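You operate a simulated robot arm through the tools that you are given. There is no shell and no other tool. Be economical: measure what you need, move in short steps, check, and stop when the job is done.

The job below is to be done with a simulated two-armed robot. You get a single attempt, and the scene is never put back.

TASK
Take the cap off the cleaner bottle and lay it down on the top of the parts bench. Then push the upper door shut. Then fetch the 2.275 white disc from the supply table top and set it on the cabinet top. Then fetch the yellow block brush from the top of the fitting bench and set it on the supply table top. Then take the teal block on the top of the plank bench and put it away on the front of the bench shelf. Then pull the oil unit hatch open. Keep to this order.
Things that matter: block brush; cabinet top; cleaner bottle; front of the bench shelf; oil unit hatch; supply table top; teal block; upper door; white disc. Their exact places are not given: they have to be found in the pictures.

It is judged by the outcome, as a careful person would: the job done as asked, and still so three seconds after it is handed in. It fails if anything else is knocked over, pushed out of place, dropped, spilled or broken. A push-on lid holds only when it is set on centred and level and pressed home; a screw cap is set on level and turned clockwise until tight.

THE ROBOT
Two 7-joint arms with two-finger parallel grippers on one trunk, on a base that drives. Base frame: it is fixed to the floor where the robot stands at the start and does not move with it; the origin is under the middle of the robot, x ahead of it, y to its left, z up; the surface under the hand at the start is at about z = 80. Readings come in cm, rad, newtons and seconds.
The left shoulder is at the start at [5, 17.7, 112.9], the right one opposite. With the tool pointing down near the work surface each hand reaches from about 22 to 70 cm from the robot's upright axis, wherever it stands, measured 20 degrees to its own side. Places, roughly: block brush [50, 100, 75]; cabinet top [-280, 200, 100]; cleaner bottle [50, -25, 100]; front of the bench shelf (120x15 cm) [-74, -88, 34]; oil unit hatch [-650, 430, 70]; supply table top (118x18 cm) [-190, 118, 84]; teal block (10x3x9 cm) [210, 130, 90]; upper door [-250, 200, 70]; white disc [-225, 125, 75]. Payload 3.43 kg a hand.
The TCP of each hand is the grasp point between the finger pads, 3.4 cm short of the fingertips. In the tool frame z runs along the fingers and y along their closing line. Largest opening 12.8 cm; finger width 2.4, thickness 1.2; the body of the gripper, 4.8 by 13 cm, starts 9.6 cm behind the TCP.
Orientation is that of the tool frame in the base frame, as a unit quaternion [w, x, y, z]. With the fingers straight down and closing along the base's y, the tool's x points along the base's -x, its y along +y and its z along -z.

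THE INTERFACE
- The arms move only by the tool step_arm. It takes "left_commands", "right_commands" or both (then of equal length, played together; a hand with none holds still); each is a list that holds one entry, the list of rows, each a list of 7 numbers: the shift along the base's x, y, z in cm, then the turn, a rotation vector about the base's x, y, z in rad, then the opening in per cent of the stroke, from 0 (shut) to 100 (fully open). In form: [[[tx, ty, tz, ax, ay, az, claw], ...]]. A call has 1 to 12 rows; each row is the pose to reach, as a shift and turn from the pose commanded when the call began. A row lasts 0.2 s, in which the tool goes at most 5 cm and 0.15 rad; a call with a longer step from one row to the next is refused whole, and so is a gripper value outside its range. A pose out of reach is approached as far as the arm can. The call stops where the force on the tool passes 40 N (or 10 N more than at its start, if that is more) or the arm is blocked; 0.2 s more then pass. Each finger travels about 10.8 cm/s and halts on what it meets, pressing with about 39 N; the grip force reading is that of the motor and also rises with nothing between the fingers. The clock runs only during rows and for 0.2 s after the last one: add rows that repeat a pose to give the fingers time. The reply holds the time, the measured pose of the TCP, the force on the tool along the base axes, the opening and the grip force, in the units named above and with some noise, with the torque about the TCP (base axes, N m) and any sound that the robot's microphone picked up.
- Cameras (640 x 400 px; columns grow to the right, rows downward): "scene" is now at [14.69, 5.23, 129.75]; the picture's right is [0.42, -0.91, 0.00], its down [-0.50, -0.23, -0.83] and it looks along [0.76, 0.35, -0.56] (base axes); focal length 229 px, centre (320, 200). "left" rides on the left gripper at [7.6, 1.1, -16] in its tool frame; the picture's right is [-0.15, 0.99, 0.00], its down [-0.88, -0.13, -0.46] and it looks along [-0.45, -0.07, 0.89] (tool axes); focal length 234 px, centre (320, 200). "right" rides on the right gripper at [7.6, -1.1, -16] in its tool frame; the picture's right is [0.15, 0.99, 0.00], its down [-0.88, 0.13, -0.46] and it looks along [-0.45, 0.07, 0.89] (tool axes); focal length 234 px, centre (320, 200).
- camera(camera): a new picture of that camera. It takes no simulated time.
- move_column(by): slides the trunk up (or, below 0, down) by that many cm; the arms and the scene camera ride with it, the base frame stays. It gives what a move gives, with no picture.
- drive_base(legs): drives the robot by 1 to 6 legs, each [ahead, turn to the left] in cm and rad, along the robot's own axes; the way and the turn of a leg run together, so that a leg with both is an arc; at most 150 cm and 3.142 rad a leg. The arms and the cameras ride along, it lands a little off, and it stops where it bumps. It gives what a move gives.
- head_to(pan, tilt): turns the head with the scene camera to pan (to the left, within 1.396 rad either way) and tilt (down, from -0.506 to 1.204), counted from straight ahead of the robot. It gives what a move gives.
- measure_at(camera, pixels): for up to 12 pixels [column, row] of the newest picture of that camera ("zoom" is the newest enlarged one), the place [x, y, z] in the base frame of the surface seen there, good to about 0.2 cm, but the place of the scene camera against the robot may be out by one fixed shift of up to 2.5 cm in any direction. It takes no simulated time.
- zoom(camera, box): a new picture of the part [left, top, right, bottom] of that camera's present view, enlarged. It takes no simulated time.
- hand_in(): hands the job in; it is judged then, once.

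Go step by step. Measure first, check grasps and placings, and put right what went wrong. The budget is 110 turns and 100 pictures, counting those below and the enlarged ones. Unless the task says otherwise, let go and move clear before handing in, and close with one line.

The tools are called after "Call:" as a command line: name --argument value ..., lists and objects as JSON in quotes. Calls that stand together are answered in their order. step_arm: Moves the arms, as the interface text tells. Its arguments: {"type":"object","properties":{"left_commands":{"type":"array","items":{"type":"array","items":{"type":"array","items":{"type":"number"}}}},"right_commands":{"type":"array","items":{"type":"array","items":{"type":"array","items":{"type":"number"}}}}},"required":[]} The other tools are called the same way: move_column (by) slides the trunk up or down; drive_base (legs) drives the base; head_to (pan, tilt) turns the head that bears the scene camera; camera (camera) takes a picture; measure_at (camera, pixels) gives the place of the surface under pixels of a picture; zoom (camera, box) takes an enlarged picture of a part of a camera's view; hand_in () hands the job in.

At the start:

```text
time: 0.0
left_ee_pos: [33.5, 38.79, 113.55]
left_orientation: [0.001, -0.001, 1.0, 0.0]
left_ft_force: [-0.3, 0.1, 0.1]
left_wrist_torque: [0.04, 0.01, 0.0]
left_width: 12.8
left_grasp_force: 0.1
right_ee_pos: [43.99, -0.67, 109.93]
right_orientation: [0.0, -0.001, 1.0, 0.0]
right_ft_force: [0.1, -0.5, 0.3]
right_wrist_torque: [0.0, 0.03, -0.01]
right_width: 12.81
right_grasp_force: 0.0
trunk travel left (down, up): [-30.0, 10.1]
robot x, y, heading: [0.1, 0.15, -0.003]
head pan, tilt: [0.431, 0.588]
```

scene: 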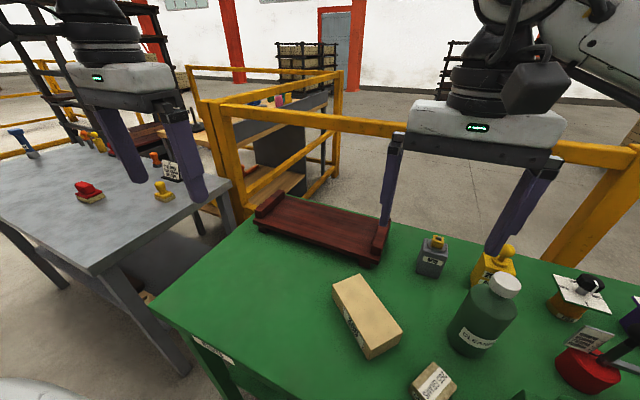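
right: 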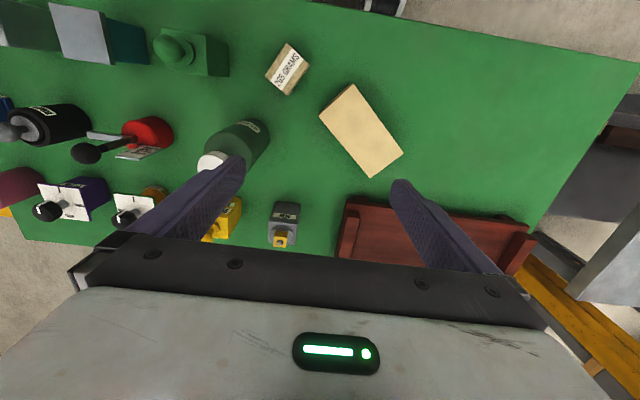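
left: 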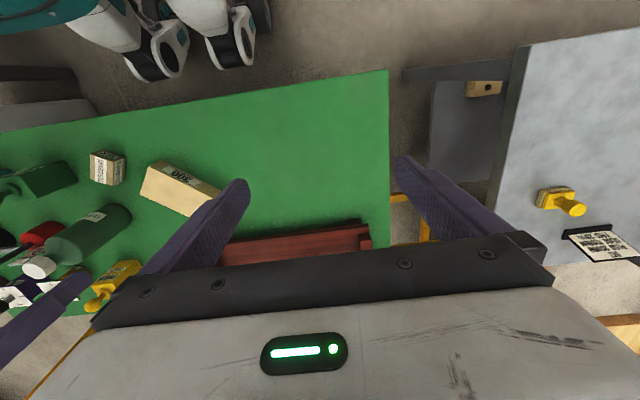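

The green bench (likely the parts bench) holds the cleaner bottle with its white cap at scene (505,285). I measure the cap and free spots, in both the scene and the right camera.

Call:
measure_at --camera "scene" --pixels '[[506, 280], [507, 293], [487, 312], [480, 350], [437, 242], [365, 315], [438, 380], [300, 330], [493, 265], [85, 190], [163, 190], [218, 357]]'

Call:
measure_at --camera "right" --pixels '[[208, 162], [218, 158], [205, 168], [240, 140], [262, 130], [285, 210], [360, 130], [290, 70], [500, 120], [225, 215], [300, 140]]'

Call:
zoom --camera "scene" --box '[420, 230, 640, 400]'

```text
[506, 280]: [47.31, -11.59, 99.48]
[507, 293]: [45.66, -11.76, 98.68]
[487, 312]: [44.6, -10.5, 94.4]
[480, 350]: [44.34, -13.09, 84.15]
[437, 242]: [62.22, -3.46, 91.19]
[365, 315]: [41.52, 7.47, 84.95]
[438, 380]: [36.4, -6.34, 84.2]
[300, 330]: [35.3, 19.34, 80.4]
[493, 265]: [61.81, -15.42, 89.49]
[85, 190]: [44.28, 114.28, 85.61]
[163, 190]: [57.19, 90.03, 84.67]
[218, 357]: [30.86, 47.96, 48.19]
```

```text
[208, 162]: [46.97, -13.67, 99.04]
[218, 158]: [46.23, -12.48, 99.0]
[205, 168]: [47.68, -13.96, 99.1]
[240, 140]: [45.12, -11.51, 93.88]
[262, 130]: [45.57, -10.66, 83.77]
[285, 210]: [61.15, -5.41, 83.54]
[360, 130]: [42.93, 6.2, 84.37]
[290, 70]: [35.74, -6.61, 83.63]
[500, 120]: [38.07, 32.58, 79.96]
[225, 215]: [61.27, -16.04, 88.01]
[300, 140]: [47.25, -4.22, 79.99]
```

```text
2.35 times, centred on (530, 315) of scene
```

zoom: 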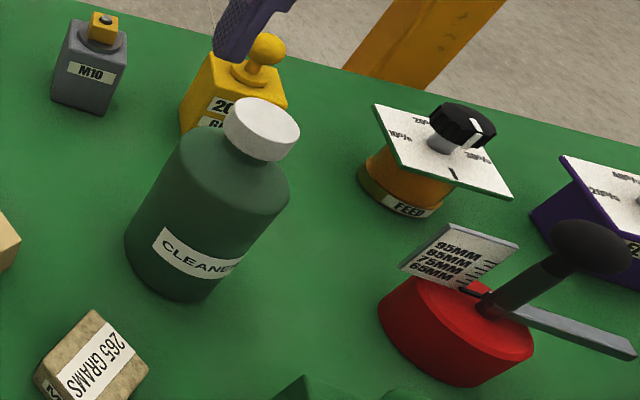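

The cap is near [47,-13,99]. I enlarge the hand view to fix its centre and rim.

Call:
zoom --camera "right" --box '[170, 100, 300, 182]'

```text
4.88 times, centred on (235, 141) of right
```

zoom: 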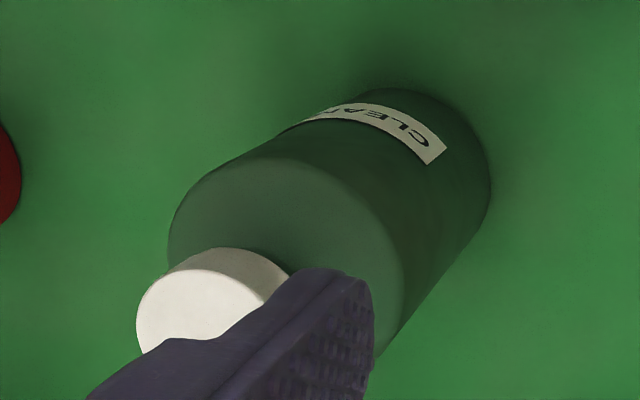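

The finger hides part of the cap, so I move the right hand above the bottle, well clear, and look again.

Call:
step_arm --right_commands '[[[0.7, -4, 1, 0, 0, 0, 100], [1.4, -8, 1, 0, 0, 0, 100], [2.5, -12.3, 1, 0, 0, 0, 100], [2.5, -12.3, 1, 0, 0, 0, 100]]]'

Call:
camera --camera "right"

Call:
zoom --camera "right" --box '[240, 130, 400, 230]'

```text
time: 1.0
left_ee_pos: [33.4, 38.84, 113.31]
left_orientation: [0.0, -0.002, 1.0, -0.001]
left_ft_force: [0.1, 0.7, 0.6]
left_wrist_torque: [-0.01, 0.03, 0.01]
left_width: 12.82
left_grasp_force: 0.1
right_ee_pos: [46.42, -13.09, 111.01]
right_orientation: [0.0, -0.001, 1.0, 0.0]
right_ft_force: [-0.3, -0.2, 0.3]
right_wrist_torque: [0.0, 0.01, 0.01]
right_width: 12.77
right_grasp_force: 0.1
trunk travel left (down, up): [-30.0, 10.1]
robot x, y, heading: [0.15, 0.06, 0.002]
head pan, tilt: [0.431, 0.588]
```

```text
94 pictures are left
```

right: 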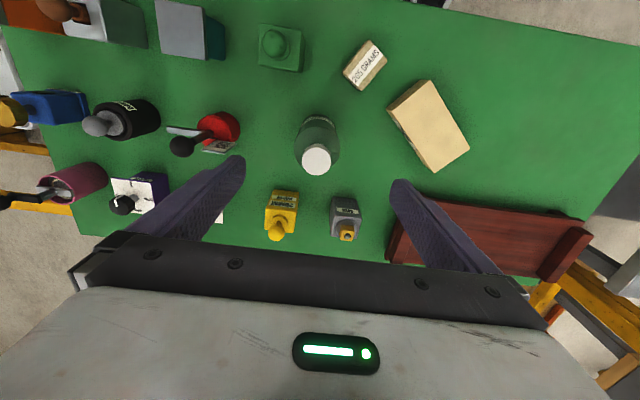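

```text
4.00 times, centred on (320, 180) of right
```

zoom: 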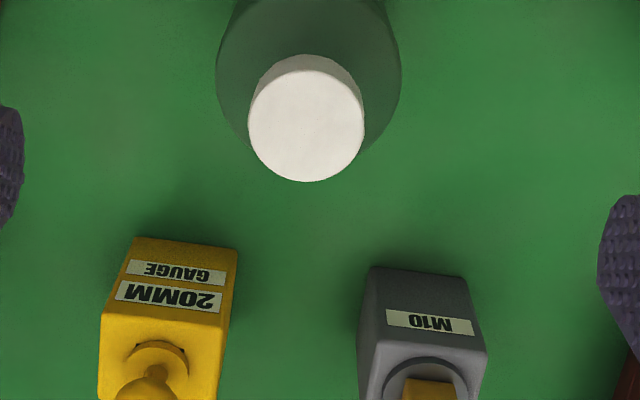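

Call:
measure_at --camera "zoom" --pixels '[[307, 120], [252, 120], [360, 120], [307, 68], [307, 178], [307, 60], [230, 60], [390, 60], [170, 340], [420, 340]]'

Call:
measure_at --camera "right" --pixels '[[317, 120], [301, 135], [338, 135], [375, 210], [330, 235], [530, 170], [360, 190], [580, 190]]'

```text
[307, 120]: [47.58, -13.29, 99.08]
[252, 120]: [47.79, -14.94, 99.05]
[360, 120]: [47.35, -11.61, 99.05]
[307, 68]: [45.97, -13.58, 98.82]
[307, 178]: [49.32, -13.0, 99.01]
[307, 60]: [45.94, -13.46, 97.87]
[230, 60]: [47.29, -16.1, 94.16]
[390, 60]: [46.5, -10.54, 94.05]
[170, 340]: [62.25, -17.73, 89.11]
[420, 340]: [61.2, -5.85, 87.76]
```

```text
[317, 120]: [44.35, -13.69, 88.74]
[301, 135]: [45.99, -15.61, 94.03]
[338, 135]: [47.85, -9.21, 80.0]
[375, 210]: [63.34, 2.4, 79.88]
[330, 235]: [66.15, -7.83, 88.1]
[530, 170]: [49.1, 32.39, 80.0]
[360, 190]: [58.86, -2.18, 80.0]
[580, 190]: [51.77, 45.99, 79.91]
```

Cap centre is about [47.6,-13.3], top at z 99, 3.6 cm wide, with the shoulder at z 94. I pre-turn the right hand clockwise while centring over the cap, then descend.

Call:
step_arm --right_commands '[[[0.4, 0, 0, 0, 0, -0.14, 100], [0.8, -0.1, 0, 0, 0, -0.28, 90], [1.2, -0.2, 0, 0, 0, -0.42, 80], [1.2, -0.2, 0, 0, 0, -0.56, 60], [1.2, -0.2, -1, 0, 0, -0.7, 50], [1.2, -0.2, -3, 0, 0, -0.84, 50], [1.2, -0.2, -5, 0, 0, -0.98, 50], [1.2, -0.2, -7, 0, 0, -1.1, 50], [1.2, -0.2, -9, 0, 0, -1.2, 50], [1.2, -0.2, -11, 0, 0, -1.2, 50], [1.2, -0.2, -12.3, 0, 0, -1.2, 50], [1.2, -0.2, -12.3, 0, 0, -1.2, 50]]]'

Call:
camera --camera "right"

```text
time: 3.6
left_ee_pos: [33.35, 38.73, 113.44]
left_orientation: [0.0, -0.001, 1.0, 0.0]
left_ft_force: [0.4, 0.2, -0.5]
left_wrist_torque: [0.0, 0.02, 0.0]
left_width: 12.82
left_grasp_force: 0.0
right_ee_pos: [47.65, -13.44, 98.58]
right_orientation: [0.001, 0.565, 0.825, -0.001]
right_ft_force: [0.0, -0.8, 0.4]
right_wrist_torque: [0.02, -0.02, 0.0]
right_width: 6.42
right_grasp_force: 0.0
trunk travel left (down, up): [-30.0, 10.1]
robot x, y, heading: [0.12, -0.1, 0.002]
head pan, tilt: [0.431, 0.588]
```

```text
92 pictures are left
```

right: 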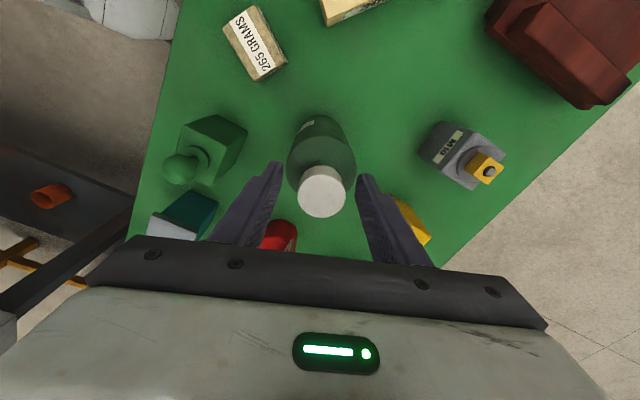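

The fingers straddle the cap (322,190) cleanly. I close and turn it counter-clockwise.

Call:
step_arm --right_commands '[[[0, 0, 0, 0, 0, 0, 25], [0, 0, 0, 0, 0, 0, 10], [0, 0, 0, 0, 0, 0, 10], [0, 0, 0, 0, 0, 0.14, 10], [0, 0, 0, 0, 0, 0.28, 10], [0, 0, 0, 0, 0, 0.42, 10], [0, 0, 0, 0, 0, 0.56, 10], [0, 0, 0, 0, 0, 0.7, 10], [0, 0, 0, 0, 0, 0.84, 10]]]'

Call:
camera --camera "right"

```text
time: 5.6
left_ee_pos: [33.33, 38.73, 113.56]
left_orientation: [0.0, -0.001, 1.0, -0.001]
left_ft_force: [0.7, -0.2, -0.1]
left_wrist_torque: [-0.04, 0.01, 0.01]
left_width: 12.78
left_grasp_force: 0.2
right_ee_pos: [47.65, -13.22, 98.89]
right_orientation: [0.002, 0.177, 0.984, 0.001]
right_ft_force: [-2.7, 1.5, 24.6]
right_wrist_torque: [-0.04, 0.45, -0.36]
right_width: 3.33
right_grasp_force: 39.1
trunk travel left (down, up): [-30.0, 10.1]
robot x, y, heading: [0.34, -0.08, 0.0]
head pan, tilt: [0.431, 0.588]
```

```text
91 pictures are left
```

right: 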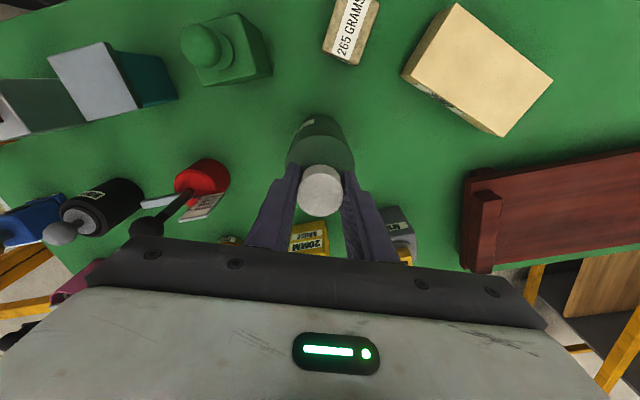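

The label still appears at about (307,125), which suggests the whole bottle turned along. I enlarge to check.

Call:
zoom --camera "right" --box '[260, 100, 380, 220]'

Call:
zoom --camera "scene" --box '[420, 230, 600, 360]'

```text
3.33 times, centred on (320, 160) of right
```

zoom: 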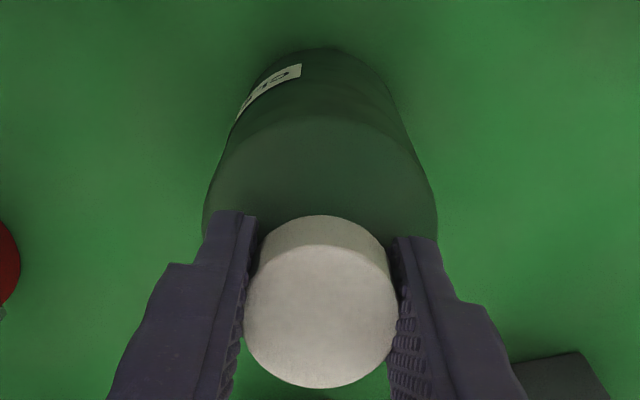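

```text
3.08 times, centred on (510, 295) of scene
```

zoom: 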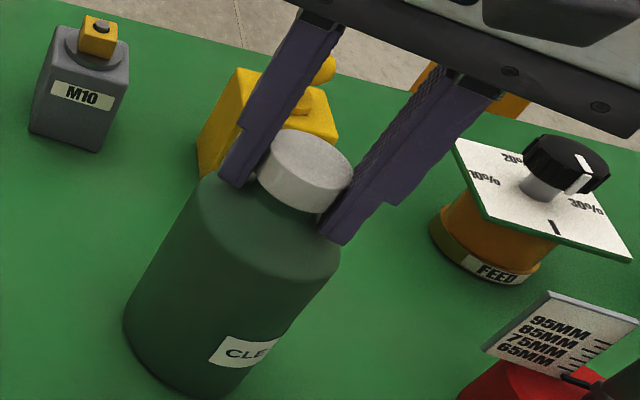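

The bottle turned with the cap. I try a small straight lift to see whether the cap simply pulls off.

Call:
step_arm --right_commands '[[[0, 0, 0.4, 0, 0, 0, 10], [0, 0, 0.8, 0, 0, 0, 10], [0, 0, 1.2, 0, 0, 0, 10], [0, 0, 1.2, 0, 0, 0, 10]]]'

Call:
zoom --camera "scene" --box '[420, 230, 600, 360]'

```text
time: 6.6
left_ee_pos: [33.51, 38.82, 113.35]
left_orientation: [0.0, -0.001, 1.0, 0.0]
left_ft_force: [0.1, 0.9, 0.2]
left_wrist_torque: [0.01, 0.0, 0.0]
left_width: 12.81
left_grasp_force: 0.1
right_ee_pos: [47.7, -13.28, 99.74]
right_orientation: [-0.001, 0.179, 0.984, 0.0]
right_ft_force: [-0.1, 0.4, -3.8]
right_wrist_torque: [0.02, 0.01, -0.01]
right_width: 3.34
right_grasp_force: 38.8
trunk travel left (down, up): [-30.0, 10.1]
robot x, y, heading: [-0.05, 0.1, 0.002]
head pan, tilt: [0.431, 0.588]
```

```text
3.08 times, centred on (510, 295) of scene
```

zoom: 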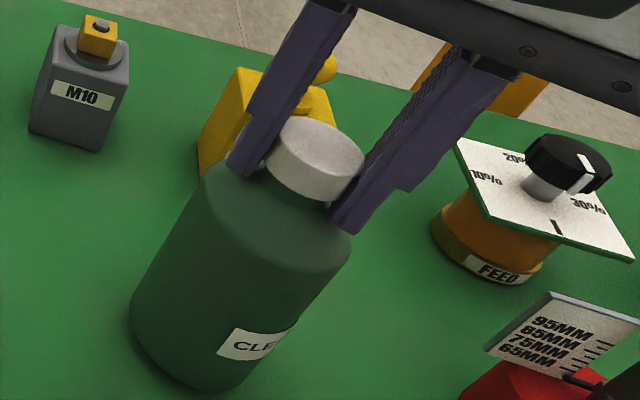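

The whole bottle lifts (3.8 N), so this is a screw cap and the left hand must hold the body. I set the bottle back down, open, and turn the right hand back clockwise while the left hand stages at a 45° tilt.

Call:
step_arm --right_commands '[[[0, 0, -0.4, 0, 0, 0, 10], [0, 0, -0.85, 0, 0, 0, 10], [0, 0, -0.85, 0, 0, 0, 10], [0, 0, -0.85, 0, 0, 0, 25], [0, 0, -0.85, 0, 0, 0, 50], [0, 0, -0.85, 0, 0, -0.14, 50], [0, 0, -0.85, 0, 0, -0.28, 50], [0, 0, -0.85, 0, 0, -0.42, 50], [0, 0, -0.85, 0, 0, -0.56, 50], [0, 0, -0.85, 0, 0, -0.7, 50], [0, 0, -0.85, 0, 0, -0.84, 50], [0, 0, -0.85, 0, 0, -0.98, 50]]]' --left_commands '[[[1.2, -3, -0.8, -0.0512, -0.0512, -0.1235, 100], [2.4, -6, -1.6, -0.1024, -0.1024, -0.247, 100], [3.5, -9, -2.4, -0.1536, -0.1536, -0.3705, 100], [4.7, -12, -3.2, -0.2047, -0.2047, -0.494, 100], [5.9, -15, -4, -0.2558, -0.2558, -0.6175, 100], [7.1, -18, -4.8, -0.307, -0.307, -0.741, 100], [8.2, -21, -5.6, -0.3582, -0.3582, -0.8645, 100], [9.4, -24, -6.4, -0.4093, -0.4093, -0.988, 100], [10.6, -27, -7.2, -0.4605, -0.4605, -1.1115, 100], [11.8, -30, -8, -0.5117, -0.5117, -1.235, 100], [13, -33, -8.8, -0.5628, -0.5628, -1.3585, 100], [14.1, -35.8, -9.6, -0.614, -0.614, -1.482, 100]]]'

Call:
camera --camera "left"

Call:
camera --camera "scene"

```text
time: 9.2
left_ee_pos: [47.57, 2.89, 103.83]
left_orientation: [0.27, 0.654, 0.652, -0.272]
left_ft_force: [0.3, -0.7, 0.2]
left_wrist_torque: [0.03, 0.01, 0.01]
left_width: 12.8
left_grasp_force: 0.0
right_ee_pos: [47.75, -13.31, 98.98]
right_orientation: [0.0, 0.622, 0.783, 0.0]
right_ft_force: [-1.1, 0.4, 0.6]
right_wrist_torque: [0.02, -0.02, 0.0]
right_width: 6.42
right_grasp_force: 0.1
trunk travel left (down, up): [-30.0, 10.1]
robot x, y, heading: [0.08, -0.13, 0.001]
head pan, tilt: [0.431, 0.588]
```

```text
87 pictures are left
```

left: 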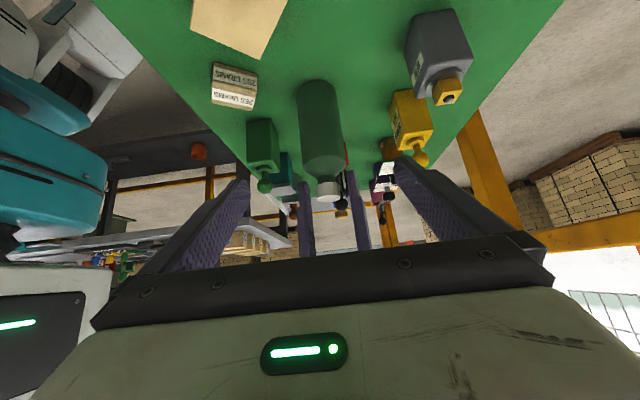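

```text
86 pictures are left
```

scene: 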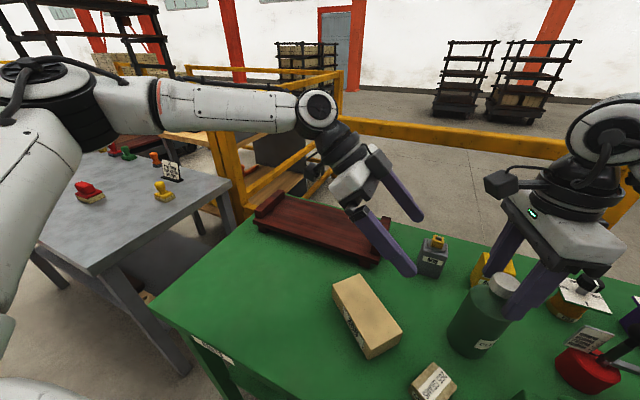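

The bottle stands between the opened left fingers' line. I advance the left hand along its axis to the bottle body and check before closing.

Call:
step_arm --left_commands '[[[0, -3.3, -3.3, 0, 0, 0, 100], [0, -6.6, -6.6, 0, 0, 0, 100], [0, -9.9, -9.9, 0, 0, 0, 100], [0, -13.2, -13.2, 0, 0, 0, 100], [0, -16.2, -16.2, 0, 0, 0, 100], [0, -16.2, -16.2, 0, 0, 0, 100]]]'

Call:
camera --camera "left"

Call:
zoom --camera "scene" --box '[380, 160, 620, 380]'

```text
time: 10.6
left_ee_pos: [42.48, -1.54, 93.93]
left_orientation: [0.27, 0.653, 0.653, -0.272]
left_ft_force: [0.4, -0.2, 0.2]
left_wrist_torque: [0.04, 0.03, -0.03]
left_width: 12.81
left_grasp_force: 0.1
left hand out of reach, approached as far as the arm can: row 2, 3, 4, 5, 6
right_ee_pos: [47.72, -13.28, 99.0]
right_orientation: [0.0, 0.621, 0.784, 0.0]
right_ft_force: [0.0, -0.4, 0.2]
right_wrist_torque: [0.01, -0.01, 0.01]
right_width: 6.41
right_grasp_force: 0.0
trunk travel left (down, up): [-30.0, 10.1]
robot x, y, heading: [-0.1, -0.2, 0.002]
head pan, tilt: [0.431, 0.588]
```

```text
85 pictures are left
```

left: 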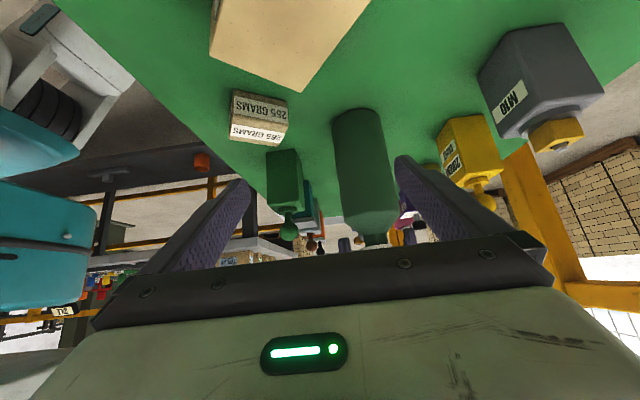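

```text
1.82 times, centred on (500, 270) of scene
```

zoom: 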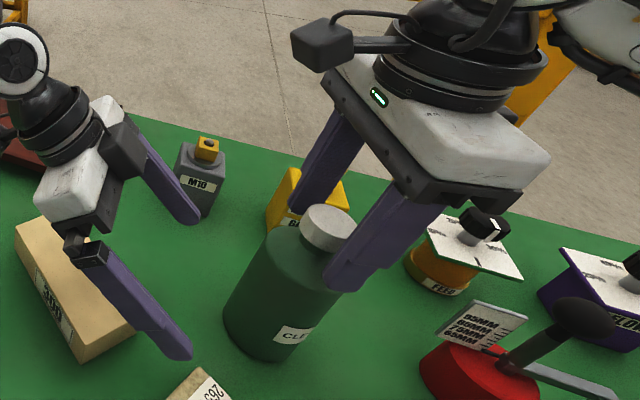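

The arm can't reach with the tool pointing along -y. I back out and turn the left hand 45° so that it points more forward, along its natural reach.

Call:
step_arm --left_commands '[[[-1.9, 1.9, 2.7, 0, 0, 0.131, 100], [-3.8, 3.8, 5.4, 0, 0, 0.262, 100], [-5.7, 5.7, 8.1, 0, 0, 0.393, 100], [-7.6, 7.6, 10.8, 0, 0, 0.524, 100], [-9.5, 9.5, 13.5, 0, 0, 0.655, 100], [-11.5, 11.5, 16.2, 0, 0, 0.785, 100], [-11.5, 11.5, 16.2, 0, 0, 0.785, 100]]]'

```text
time: 12.2
left_ee_pos: [32.72, 9.77, 112.18]
left_orientation: [0.353, 0.353, 0.854, -0.147]
left_ft_force: [0.2, 0.2, 0.6]
left_wrist_torque: [0.0, 0.0, -0.01]
left_width: 12.79
left_grasp_force: 0.0
left hand out of reach, approached as far as the arm can: row 5, 6, 7
right_ee_pos: [47.77, -13.35, 98.89]
right_orientation: [0.0, 0.621, 0.784, 0.0]
right_ft_force: [1.2, -0.1, 0.5]
right_wrist_torque: [0.01, 0.01, 0.01]
right_width: 6.42
right_grasp_force: 0.1
trunk travel left (down, up): [-30.0, 10.1]
robot x, y, heading: [0.1, 0.0, 0.002]
head pan, tilt: [0.431, 0.588]
```

Back-off worked; now I route to a staging point 15 cm short of the bottle along the new axis.

Call:
step_arm --left_commands '[[[1.5, -3.1, -2.8, 0, 0, 0, 100], [3, -6.2, -5.6, 0, 0, 0, 100], [4.5, -9.3, -8.4, 0, 0, 0, 100], [6, -12.4, -11.2, 0, 0, 0, 100], [7.4, -15.6, -14.1, 0, 0, 0, 100], [7.4, -15.6, -14.1, 0, 0, 0, 100]]]'

Call:
camera --camera "left"

```text
time: 13.6
left_ee_pos: [40.43, -1.44, 99.15]
left_orientation: [0.353, 0.353, 0.854, -0.148]
left_ft_force: [0.4, -0.4, -0.2]
left_wrist_torque: [-0.04, -0.02, -0.04]
left_width: 12.81
left_grasp_force: 0.1
left hand out of reach, approached as far as the arm can: row 4, 5, 6
right_ee_pos: [47.76, -13.32, 98.91]
right_orientation: [0.0, 0.62, 0.784, 0.0]
right_ft_force: [1.0, -0.6, 0.5]
right_wrist_torque: [-0.01, 0.05, 0.0]
right_width: 6.41
right_grasp_force: 0.1
trunk travel left (down, up): [-30.0, 10.1]
robot x, y, heading: [0.08, -0.04, -0.001]
head pan, tilt: [0.431, 0.588]
```

```text
83 pictures are left
```

left: 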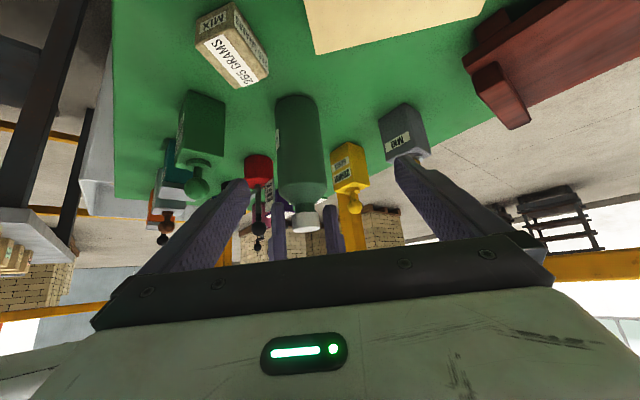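

The left hand can't cross that far to the right. I raise both hands and turn the robot right about 0.4 rad so the bottle lies in front of both arms.

Call:
step_arm --left_commands '[[[-1, 1, 4, 0, 0, 0, 100], [-2, 3, 8, 0, 0, 0, 100], [-3, 5, 12, 0, 0, 0, 100], [-3, 7, 13, 0, 0, 0, 100]]]' --right_commands '[[[0, 0, 4, 0, 0, 0, 50], [0, 0, 8, 0, 0, 0, 50], [0, 0, 12, 0, 0, 0, 50], [0, 0, 14, 0, 0, 0, 50]]]'

Call:
drive_base --legs '[[0, -0.4]]'

Call:
camera --camera "scene"

Call:
camera --camera "right"

```text
time: 14.6
left_ee_pos: [37.21, 5.5, 112.24]
left_orientation: [0.353, 0.354, 0.853, -0.148]
left_ft_force: [-0.2, -0.3, 0.4]
left_wrist_torque: [-0.01, 0.01, 0.02]
left_width: 12.78
left_grasp_force: 0.0
right_ee_pos: [47.57, -13.13, 113.06]
right_orientation: [0.0, 0.621, 0.784, 0.001]
right_ft_force: [0.2, 0.1, 0.0]
right_wrist_torque: [0.02, -0.01, -0.01]
right_width: 6.38
right_grasp_force: 0.1
trunk travel left (down, up): [-30.0, 10.1]
robot x, y, heading: [-0.28, 0.03, -0.004]
head pan, tilt: [0.431, 0.588]
```

```text
time: 16.2
left_ee_pos: [36.4, -9.38, 112.2]
left_orientation: [0.317, 0.515, 0.767, -0.214]
left_ft_force: [-0.2, 0.1, 0.1]
left_wrist_torque: [0.0, -0.01, 0.0]
left_width: 12.78
left_grasp_force: 0.0
right_ee_pos: [38.63, -30.72, 113.01]
right_orientation: [0.0, 0.764, 0.645, 0.0]
right_ft_force: [-1.0, -0.3, 0.4]
right_wrist_torque: [0.02, 0.02, 0.01]
right_width: 6.41
right_grasp_force: 0.0
trunk travel left (down, up): [-30.0, 10.1]
robot x, y, heading: [0.17, 0.17, -0.4]
head pan, tilt: [0.431, 0.588]
```

```text
82 pictures are left
```

scene: 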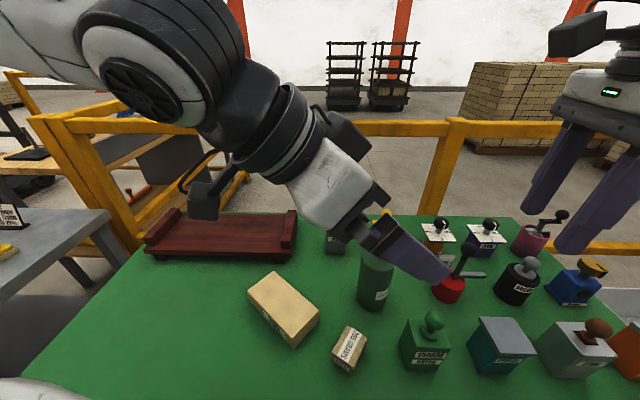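

```text
81 pictures are left
```

right: 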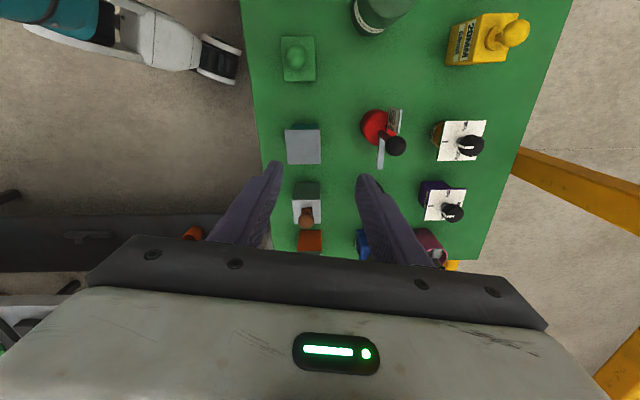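

The bottle is now ahead of both arms. I bring the left hand to staging behind it and the right hand back above the cap, keeping high.

Call:
step_arm --left_commands '[[[2, 3.5, 0, 0, 0, 0, 100], [4, 5.9, -1.5, 0, 0, 0, 100], [5.5, 5.9, -5, 0, 0, 0, 100], [6.5, 5.9, -9, 0, 0, 0, 100], [7.2, 5.9, -12.5, 0, 0, 0, 100], [7.2, 5.9, -14.1, 0, 0, 0, 100], [7.2, 5.9, -14.1, 0, 0, 0, 100]]]' --right_commands '[[[1.5, 2.9, 0, 0, 0, 0, 50], [3, 5.8, 0, 0, 0, 0, 50], [4.5, 8.7, 0, 0, 0, 0, 50], [6, 11.6, 0, 0, 0, 0, 50], [7.5, 14.5, 0, 0, 0, 0, 50], [9, 17.4, 0, 0, 0, 0, 50], [9, 17.4, 0, 0, 0, 0, 50]]]'

Call:
camera --camera "left"

Call:
camera --camera "right"

```text
time: 17.8
left_ee_pos: [43.63, -3.48, 98.12]
left_orientation: [0.317, 0.516, 0.767, -0.214]
left_ft_force: [-0.7, 0.0, -0.3]
left_wrist_torque: [0.01, 0.0, 0.01]
left_width: 12.82
left_grasp_force: 0.1
right_ee_pos: [47.7, -13.43, 112.91]
right_orientation: [0.0, 0.764, 0.645, 0.001]
right_ft_force: [-0.4, -0.3, 0.5]
right_wrist_torque: [0.0, -0.01, 0.01]
right_width: 6.38
right_grasp_force: 0.0
trunk travel left (down, up): [-30.0, 10.1]
robot x, y, heading: [-0.52, -0.32, -0.394]
head pan, tilt: [0.431, 0.588]
```

```text
80 pictures are left
```

left: 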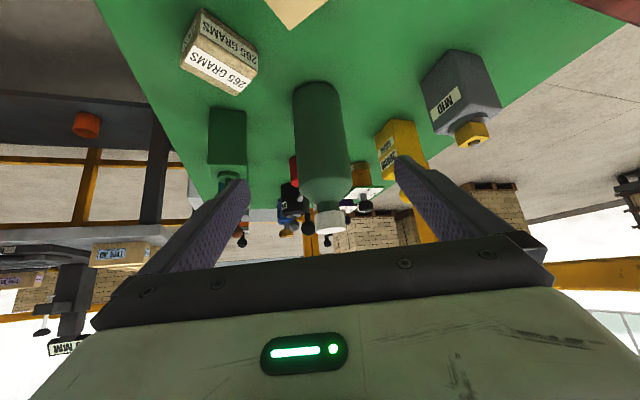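

```text
79 pictures are left
```

right: 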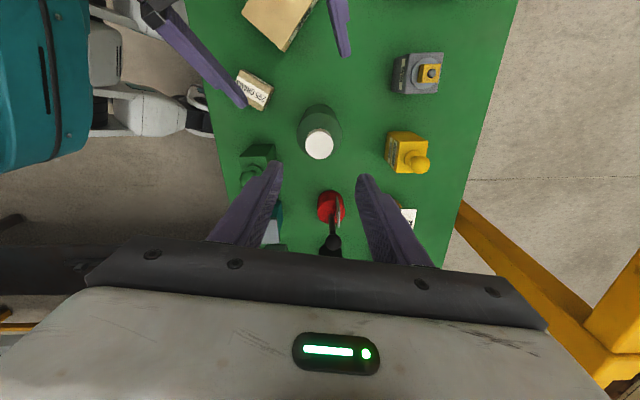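

I measure the cap, the green knob block and the 265 g box for left-finger clearance.

Call:
measure_at --camera "right" --pixels '[[319, 143], [304, 143], [335, 143], [319, 128], [255, 175], [262, 152], [250, 145], [272, 90], [262, 105], [395, 135], [390, 160]]'

```text
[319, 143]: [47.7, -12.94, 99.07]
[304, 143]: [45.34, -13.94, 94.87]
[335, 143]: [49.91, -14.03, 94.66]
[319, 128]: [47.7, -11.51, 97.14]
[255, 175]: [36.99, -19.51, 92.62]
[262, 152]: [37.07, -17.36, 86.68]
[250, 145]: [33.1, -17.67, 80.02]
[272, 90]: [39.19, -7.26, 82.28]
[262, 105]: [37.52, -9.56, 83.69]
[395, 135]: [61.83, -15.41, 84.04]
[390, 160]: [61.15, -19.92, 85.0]
```

Clear with the left opened to 80 %. I advance the left hand to the bottle body and close gently, then check.

Call:
step_arm --left_commands '[[[0, 0, 0, 0, 0, 0, 80], [1, -2.45, -2.55, 0, 0, 0, 80], [2, -4.9, -5.1, 0, 0, 0, 80], [3, -7.35, -7.7, 0, 0, 0, 80], [4, -9.8, -10.3, 0, 0, 0, 80], [4, -9.8, -10.3, 0, 0, 0, 80]]]'

Call:
camera --camera "left"

Call:
camera --camera "right"

```text
time: 19.2
left_ee_pos: [47.6, -13.21, 87.73]
left_orientation: [0.318, 0.515, 0.767, -0.214]
left_ft_force: [0.4, -0.8, 0.2]
left_wrist_torque: [0.03, 0.01, 0.02]
left_width: 10.23
left_grasp_force: 0.1
right_ee_pos: [47.81, -13.39, 112.93]
right_orientation: [0.0, 0.764, 0.646, 0.0]
right_ft_force: [-0.9, -0.7, -0.4]
right_wrist_torque: [-0.01, -0.03, 0.01]
right_width: 6.39
right_grasp_force: 0.1
trunk travel left (down, up): [-30.0, 10.1]
robot x, y, heading: [-0.03, 0.1, -0.398]
head pan, tilt: [0.431, 0.588]
```

```text
78 pictures are left
```

left: 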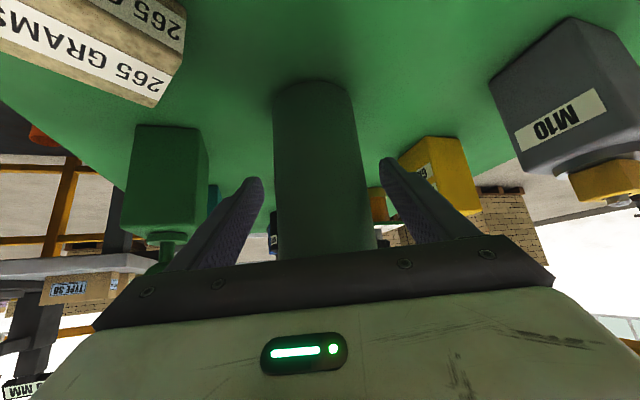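

```text
77 pictures are left
```

right: 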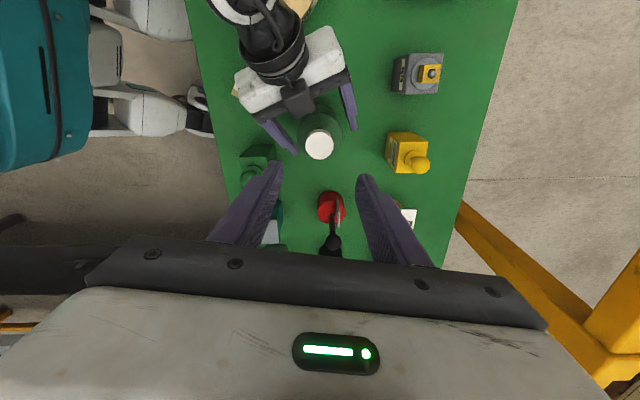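

Well centred. I close the left hand on the body, then lower the right onto the cap.

Call:
step_arm --left_commands '[[[0, 0, 0, 0, 0, 0, 60], [0, 0, 0, 0, 0, 0, 45], [0, 0, 0, 0, 0, 0, 40], [0, 0, 0, 0, 0, 0, 40], [0, 0, 0, 0, 0, 0, 40], [0, 0, 0, 0, 0, 0, 40]]]' --right_commands '[[[0, 0, 0, 0, 0, 0, 50], [0, 0, -4, 0, 0, 0, 50], [-0.1, 0.1, -8, 0, 0, 0, 50], [-0.1, 0.1, -11, 0, 0, 0, 50], [-0.1, 0.1, -13.6, 0, 0, 0, 50], [-0.1, 0.1, -13.6, 0, 0, 0, 50]]]'

Call:
camera --camera "right"

```text
time: 20.6
left_ee_pos: [47.67, -13.3, 87.96]
left_orientation: [0.318, 0.516, 0.766, -0.214]
left_ft_force: [0.4, 0.5, 1.2]
left_wrist_torque: [0.06, 0.06, 0.01]
left_width: 6.7
left_grasp_force: 38.9
right_ee_pos: [47.65, -13.39, 99.38]
right_orientation: [0.001, 0.764, 0.646, 0.0]
right_ft_force: [0.9, 0.7, 0.2]
right_wrist_torque: [-0.01, -0.01, 0.02]
right_width: 6.39
right_grasp_force: 0.1
trunk travel left (down, up): [-30.0, 10.1]
robot x, y, heading: [-0.03, -0.36, -0.397]
head pan, tilt: [0.431, 0.588]
```

```text
76 pictures are left
```

right: 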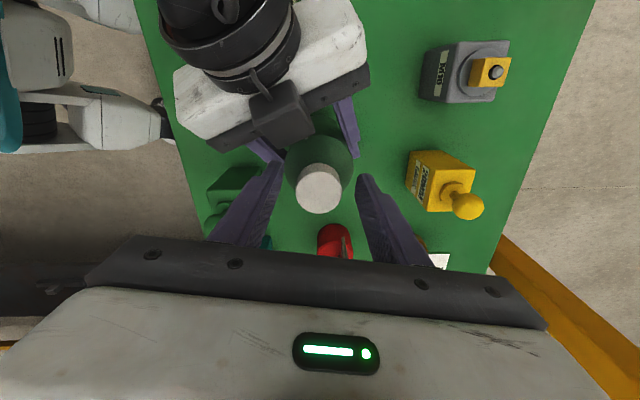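

The left hand holds the body (6.7 cm, 39 N). Now I close the right on the cap and unscrew with a slight rise.

Call:
step_arm --right_commands '[[[0, 0, 0, 0, 0, 0, 25], [0, 0, 0, 0, 0, 0, 10], [0, 0, 0, 0, 0, 0, 10], [0, 0, 0.02, 0, 0, 0.14, 10], [0, 0, 0.04, 0, 0, 0.28, 10], [0, 0, 0.06, 0, 0, 0.42, 10], [0, 0, 0.08, 0, 0, 0.56, 10], [0, 0, 0.1, 0, 0, 0.7, 10], [0, 0, 0.12, 0, 0, 0.84, 10], [0, 0, 0.14, 0, 0, 0.98, 10], [0, 0, 0.16, 0, 0, 1.12, 10], [0, 0, 0.18, 0, 0, 1.26, 10]]]'

Call:
zoom --camera "scene" --box '[310, 190, 490, 320]'

```text
time: 23.2
left_ee_pos: [47.59, -13.28, 87.91]
left_orientation: [0.319, 0.514, 0.767, -0.213]
left_ft_force: [11.4, 2.6, 2.6]
left_wrist_torque: [-0.16, 1.01, 0.05]
left_width: 6.67
left_grasp_force: 39.2
right_ee_pos: [47.64, -13.16, 99.47]
right_orientation: [-0.001, 0.235, 0.972, 0.0]
right_ft_force: [-11.9, -2.2, -2.9]
right_wrist_torque: [-0.04, 0.25, 0.0]
right_width: 3.33
right_grasp_force: 39.6
trunk travel left (down, up): [-30.0, 10.1]
robot x, y, heading: [0.27, 0.01, -0.402]
head pan, tilt: [0.431, 0.588]
```

```text
3.08 times, centred on (400, 255) of scene
```

zoom: 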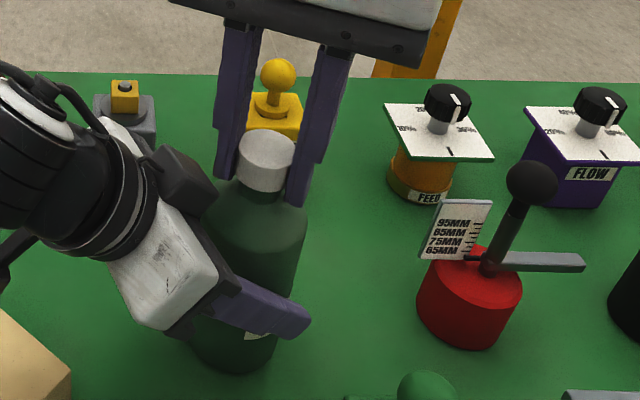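

Torque stays near zero, so the cap is turning freely. I keep unscrewing.

Call:
step_arm --right_commands '[[[0, 0, 0.02, 0, 0, 0.14, 10], [0, 0, 0.04, 0, 0, 0.28, 10], [0, 0, 0.06, 0, 0, 0.42, 10], [0, 0, 0.08, 0, 0, 0.56, 10], [0, 0, 0.1, 0, 0, 0.7, 10], [0, 0, 0.12, 0, 0, 0.84, 10], [0, 0, 0.14, 0, 0, 0.98, 10], [0, 0, 0.16, 0, 0, 1.12, 10], [0, 0, 0.18, 0, 0, 1.26, 10], [0, 0, 0.2, 0, 0, 1.4, 10], [0, 0, 0.5, 0, 0, 1.4, 10], [0, 0, 0.7, 0, 0, 1.4, 10]]]'

Call:
zoom --camera "scene" --box '[310, 190, 490, 320]'

```text
time: 25.8
left_ee_pos: [46.56, -13.61, 87.7]
left_orientation: [0.313, 0.523, 0.761, -0.222]
left_ft_force: [-29.5, -20.1, 0.0]
left_wrist_torque: [1.32, -1.99, -0.09]
left_width: 6.92
left_grasp_force: 38.2
right_ee_pos: [45.77, -14.73, 99.56]
right_orientation: [0.016, -0.337, 0.941, 0.003]
right_ft_force: [27.4, 18.3, 8.9]
right_wrist_torque: [0.71, -0.88, 0.01]
right_width: 3.33
right_grasp_force: 39.5
right hand out of reach, approached as far as the arm can: row 8, 9, 10, 11, 12
trunk travel left (down, up): [-30.0, 10.1]
robot x, y, heading: [0.28, 0.22, -0.399]
head pan, tilt: [0.431, 0.588]
```

```text
3.08 times, centred on (400, 255) of scene
```

zoom: 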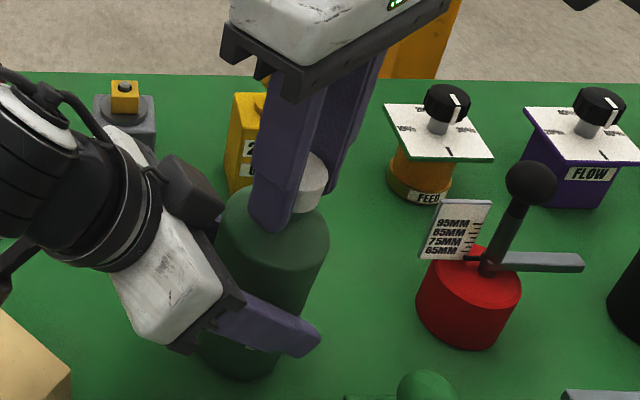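

The right wrist hit its limit near the end and pulled sideways. I open the right hand, let things relax, and re-centre.

Call:
step_arm --right_commands '[[[0, 0, 0, 0, 0, 0, 30], [0, 0, 0, 0, 0, 0, 50], [0, 0, 0, 0, 0, 0, 50]]]'

Call:
camera --camera "right"

```text
time: 26.6
left_ee_pos: [47.52, -13.3, 87.72]
left_orientation: [0.317, 0.514, 0.768, -0.213]
left_ft_force: [-0.2, -0.6, -3.5]
left_wrist_torque: [0.0, -0.01, 0.0]
left_width: 6.66
left_grasp_force: 39.0
right_ee_pos: [45.55, -15.14, 99.34]
right_orientation: [0.004, -0.336, 0.942, 0.001]
right_ft_force: [0.1, 0.1, 0.1]
right_wrist_torque: [-0.01, -0.02, 0.0]
right_width: 6.39
right_grasp_force: 0.0
trunk travel left (down, up): [-30.0, 10.1]
robot x, y, heading: [0.48, 0.22, -0.395]
head pan, tilt: [0.431, 0.588]
```

```text
73 pictures are left
```

right: 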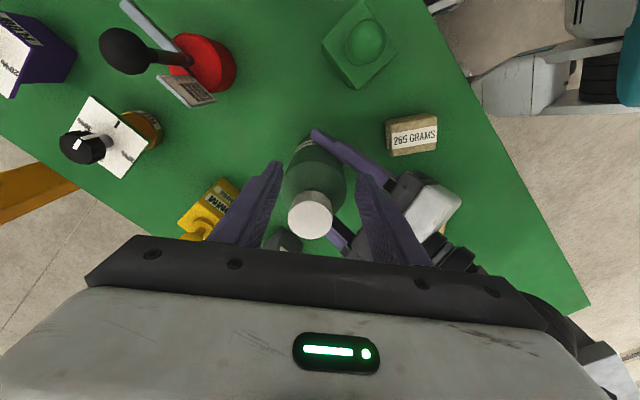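

Call:
measure_at --camera "right" --pixels '[[311, 216], [290, 216], [331, 216], [311, 196], [311, 236]]'

Call:
step_arm --right_commands '[[[0, 0, 3, 0, 0, -0.1, 50], [0, 0, 6, 0, 0, -0.24, 50], [0.5, 0.5, 6, 0, 0, -0.38, 50], [1, 1, 6, 0, 0, -0.52, 50], [1.5, 1.5, 6, 0, 0, -0.66, 50], [2, 1.9, 6, 0, 0, -0.8, 50], [2, 1.9, 6, 0, 0, -0.94, 50], [2, 1.9, 6, 0, 0, -1.08, 50], [2, 1.9, 6, 0, 0, -1.22, 50], [2, 1.9, 6, 0, 0, -1.36, 50], [2, 1.9, 6, 0, 0, -1.5, 50], [2, 1.9, 6, 0, 0, -1.64, 50]]]'

Call:
camera --camera "right"

```text
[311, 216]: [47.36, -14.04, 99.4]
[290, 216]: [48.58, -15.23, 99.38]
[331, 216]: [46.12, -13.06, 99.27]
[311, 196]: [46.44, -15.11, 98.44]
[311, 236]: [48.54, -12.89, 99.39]
```

```text
time: 29.2
left_ee_pos: [47.45, -13.25, 87.91]
left_orientation: [0.318, 0.515, 0.767, -0.214]
left_ft_force: [0.1, -0.2, -3.9]
left_wrist_torque: [0.02, 0.0, -0.03]
left_width: 6.63
left_grasp_force: 38.6
right_ee_pos: [47.58, -13.21, 105.32]
right_orientation: [0.003, 0.46, 0.888, -0.003]
right_ft_force: [0.6, 0.2, 0.2]
right_wrist_torque: [0.02, -0.01, 0.0]
right_width: 6.41
right_grasp_force: 0.0
trunk travel left (down, up): [-30.0, 10.1]
robot x, y, heading: [0.08, -0.1, -0.401]
head pan, tilt: [0.431, 0.588]
```

```text
72 pictures are left
```

right: 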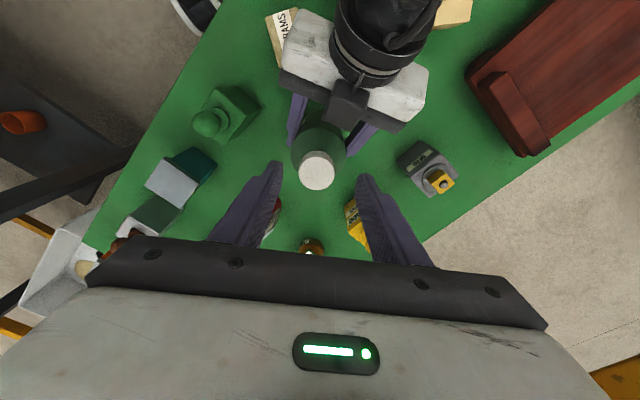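

Call:
measure_at --camera "right" --pixels '[[316, 170], [300, 170], [333, 170], [316, 154], [316, 187]]'

```text
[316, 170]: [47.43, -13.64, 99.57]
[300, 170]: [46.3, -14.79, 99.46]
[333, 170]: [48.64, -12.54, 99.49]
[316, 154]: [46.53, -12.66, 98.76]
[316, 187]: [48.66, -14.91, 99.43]
```

Cap centre is now [47.5,-13.7], top 99.5, so it has risen. I turn further clockwise, descend, and grip again.

Call:
step_arm --right_commands '[[[-0.1, -0.5, 0, 0, 0, -0.14, 50], [-0.1, -0.5, 0, 0, 0, -0.28, 50], [-0.1, -0.5, 0, 0, 0, -0.42, 50], [-0.1, -0.5, 0, 0, 0, -0.56, 50], [-0.1, -0.5, -1, 0, 0, -0.7, 50], [-0.1, -0.5, -3.5, 0, 0, -0.8, 50], [-0.1, -0.5, -5.7, 0, 0, -0.8, 50], [-0.1, -0.5, -5.7, 0, 0, -0.8, 25], [-0.1, -0.5, -5.7, 0, 0, -0.8, 10], [-0.1, -0.5, -5.7, 0, 0, -0.8, 10], [-0.1, -0.5, -5.7, 0, 0, -0.8, 10]]]'

Call:
step_arm --right_commands '[[[0, 0, 0.02, 0, 0, 0.14, 10], [0, 0, 0.04, 0, 0, 0.28, 10], [0, 0, 0.06, 0, 0, 0.42, 10], [0, 0, 0.08, 0, 0, 0.56, 10], [0, 0, 0.1, 0, 0, 0.7, 10], [0, 0, 0.12, 0, 0, 0.84, 10], [0, 0, 0.14, 0, 0, 0.98, 10], [0, 0, 0.16, 0, 0, 1.12, 10], [0, 0, 0.18, 0, 0, 1.26, 10], [0, 0, 0.2, 0, 0, 1.4, 10], [0, 0, 0.22, 0, 0, 1.54, 10], [0, 0, 0.24, 0, 0, 1.68, 10]]]'

```text
time: 31.6
left_ee_pos: [47.38, -13.37, 87.84]
left_orientation: [0.317, 0.517, 0.766, -0.215]
left_ft_force: [-16.4, 3.2, -1.4]
left_wrist_torque: [-0.11, -1.52, -0.11]
left_width: 6.67
left_grasp_force: 39.3
right_ee_pos: [47.54, -13.91, 99.69]
right_orientation: [0.003, 0.77, 0.639, -0.002]
right_ft_force: [17.3, -2.0, -1.8]
right_wrist_torque: [-0.23, -0.4, 0.01]
right_width: 3.31
right_grasp_force: 39.3
trunk travel left (down, up): [-30.0, 10.1]
robot x, y, heading: [0.18, 0.02, -0.402]
head pan, tilt: [0.431, 0.588]
```

```text
time: 34.2
left_ee_pos: [47.62, -13.36, 87.96]
left_orientation: [0.317, 0.516, 0.766, -0.215]
left_ft_force: [-15.6, 5.4, 4.4]
left_wrist_torque: [-0.68, -0.79, -0.04]
left_width: 6.62
left_grasp_force: 39.1
right_ee_pos: [47.45, -13.8, 99.79]
right_orientation: [0.006, 0.036, 0.999, -0.002]
right_ft_force: [15.0, -5.6, -8.3]
right_wrist_torque: [-0.02, -1.01, -0.03]
right_width: 3.31
right_grasp_force: 39.0
trunk travel left (down, up): [-30.0, 10.1]
robot x, y, heading: [-0.33, -0.06, -0.398]
head pan, tilt: [0.431, 0.588]
```

Still turning freely. I add the last 0.5 rad available and test a small lift.

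Call:
step_arm --right_commands '[[[0, 0, 0.03, 0, 0, 0.14, 10], [0, 0, 0.06, 0, 0, 0.28, 10], [0, 0, 0.09, 0, 0, 0.42, 10], [0, 0, 0.12, 0, 0, 0.52, 10], [0, 0, 0.3, 0, 0, 0.52, 10], [0, 0, 0.5, 0, 0, 0.52, 10], [0, 0, 0.7, 0, 0, 0.52, 10]]]'

Call:
zoom --camera "scene" --box '[310, 190, 490, 320]'

```text
time: 35.8
left_ee_pos: [47.68, -13.46, 88.08]
left_orientation: [0.32, 0.517, 0.764, -0.217]
left_ft_force: [-15.9, 2.0, 26.4]
left_wrist_torque: [-0.25, -1.28, -0.07]
left_width: 6.65
left_grasp_force: 39.1
right_ee_pos: [47.32, -13.74, 100.34]
right_orientation: [0.004, -0.221, 0.975, -0.001]
right_ft_force: [14.8, -2.5, -30.8]
right_wrist_torque: [-0.12, -0.54, 0.02]
right_width: 3.29
right_grasp_force: 38.8
trunk travel left (down, up): [-30.0, 10.1]
robot x, y, heading: [-0.19, 0.24, -0.398]
head pan, tilt: [0.431, 0.588]
```

```text
3.08 times, centred on (400, 255) of scene
```

zoom: 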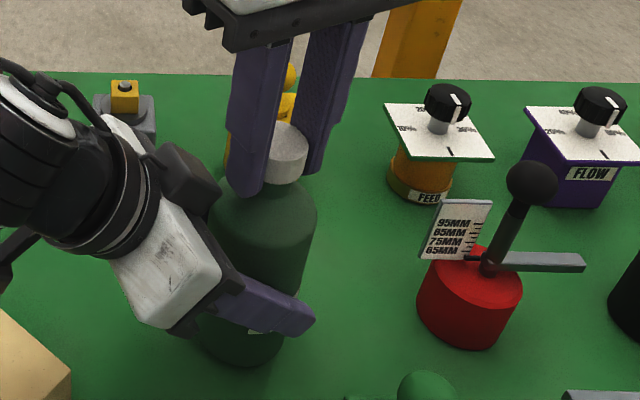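

Still threaded (30 N resisting). I relax, open, and rotate back around the cap for another cycle.

Call:
step_arm --right_commands '[[[0, 0, -0.5, 0, 0, 0, 10], [0, 0, -0.5, 0, 0, 0, 35], [0, 0, -0.5, 0, 0, 0, 50], [0, 0, -0.4, 0, 0, -0.14, 50], [0, 0, -0.4, 0, 0, -0.28, 50], [0, 0, -0.4, 0, 0, -0.42, 50], [0, 0, -0.4, 0, 0, -0.56, 50], [0, 0, -0.4, 0, 0, -0.7, 50], [0, 0, -0.4, 0, 0, -0.84, 50], [0, 0, -0.4, 0, 0, -0.98, 50], [0, 0, -0.4, 0, 0, -1.12, 50], [0, 0, -0.4, 0, 0, -1.26, 50]]]'

Call:
zoom --camera "right" --box '[240, 110, 400, 260]'

Call:
measure_at --camera "zoom" --pixels '[[320, 240], [320, 300], [260, 270], [380, 270], [320, 330]]'

```text
time: 38.4
left_ee_pos: [47.58, -13.38, 87.96]
left_orientation: [0.318, 0.514, 0.767, -0.213]
left_ft_force: [-0.1, 0.1, -4.7]
left_wrist_torque: [0.0, -0.04, 0.0]
left_width: 6.61
left_grasp_force: 39.1
right_ee_pos: [47.45, -13.67, 100.17]
right_orientation: [0.004, 0.397, 0.918, -0.002]
right_ft_force: [-0.2, -0.4, -0.1]
right_wrist_torque: [0.03, -0.03, -0.02]
right_width: 6.4
right_grasp_force: 0.1
trunk travel left (down, up): [-30.0, 10.1]
robot x, y, heading: [0.37, 0.2, -0.398]
head pan, tilt: [0.431, 0.588]
```

```text
2.67 times, centred on (320, 185) of right
```

zoom: 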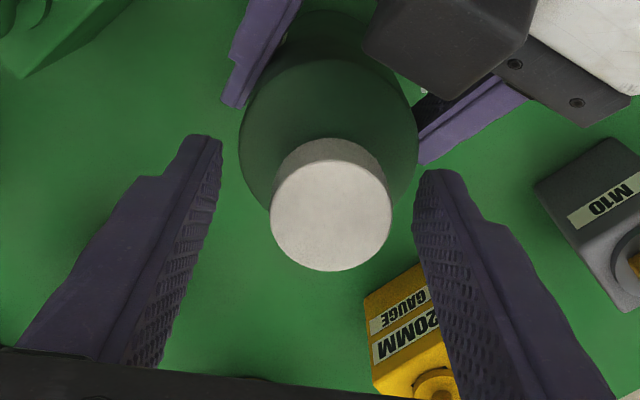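

```text
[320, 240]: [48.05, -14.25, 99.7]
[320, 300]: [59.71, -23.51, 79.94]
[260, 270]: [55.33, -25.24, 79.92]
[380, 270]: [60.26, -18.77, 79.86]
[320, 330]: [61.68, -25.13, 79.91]
```

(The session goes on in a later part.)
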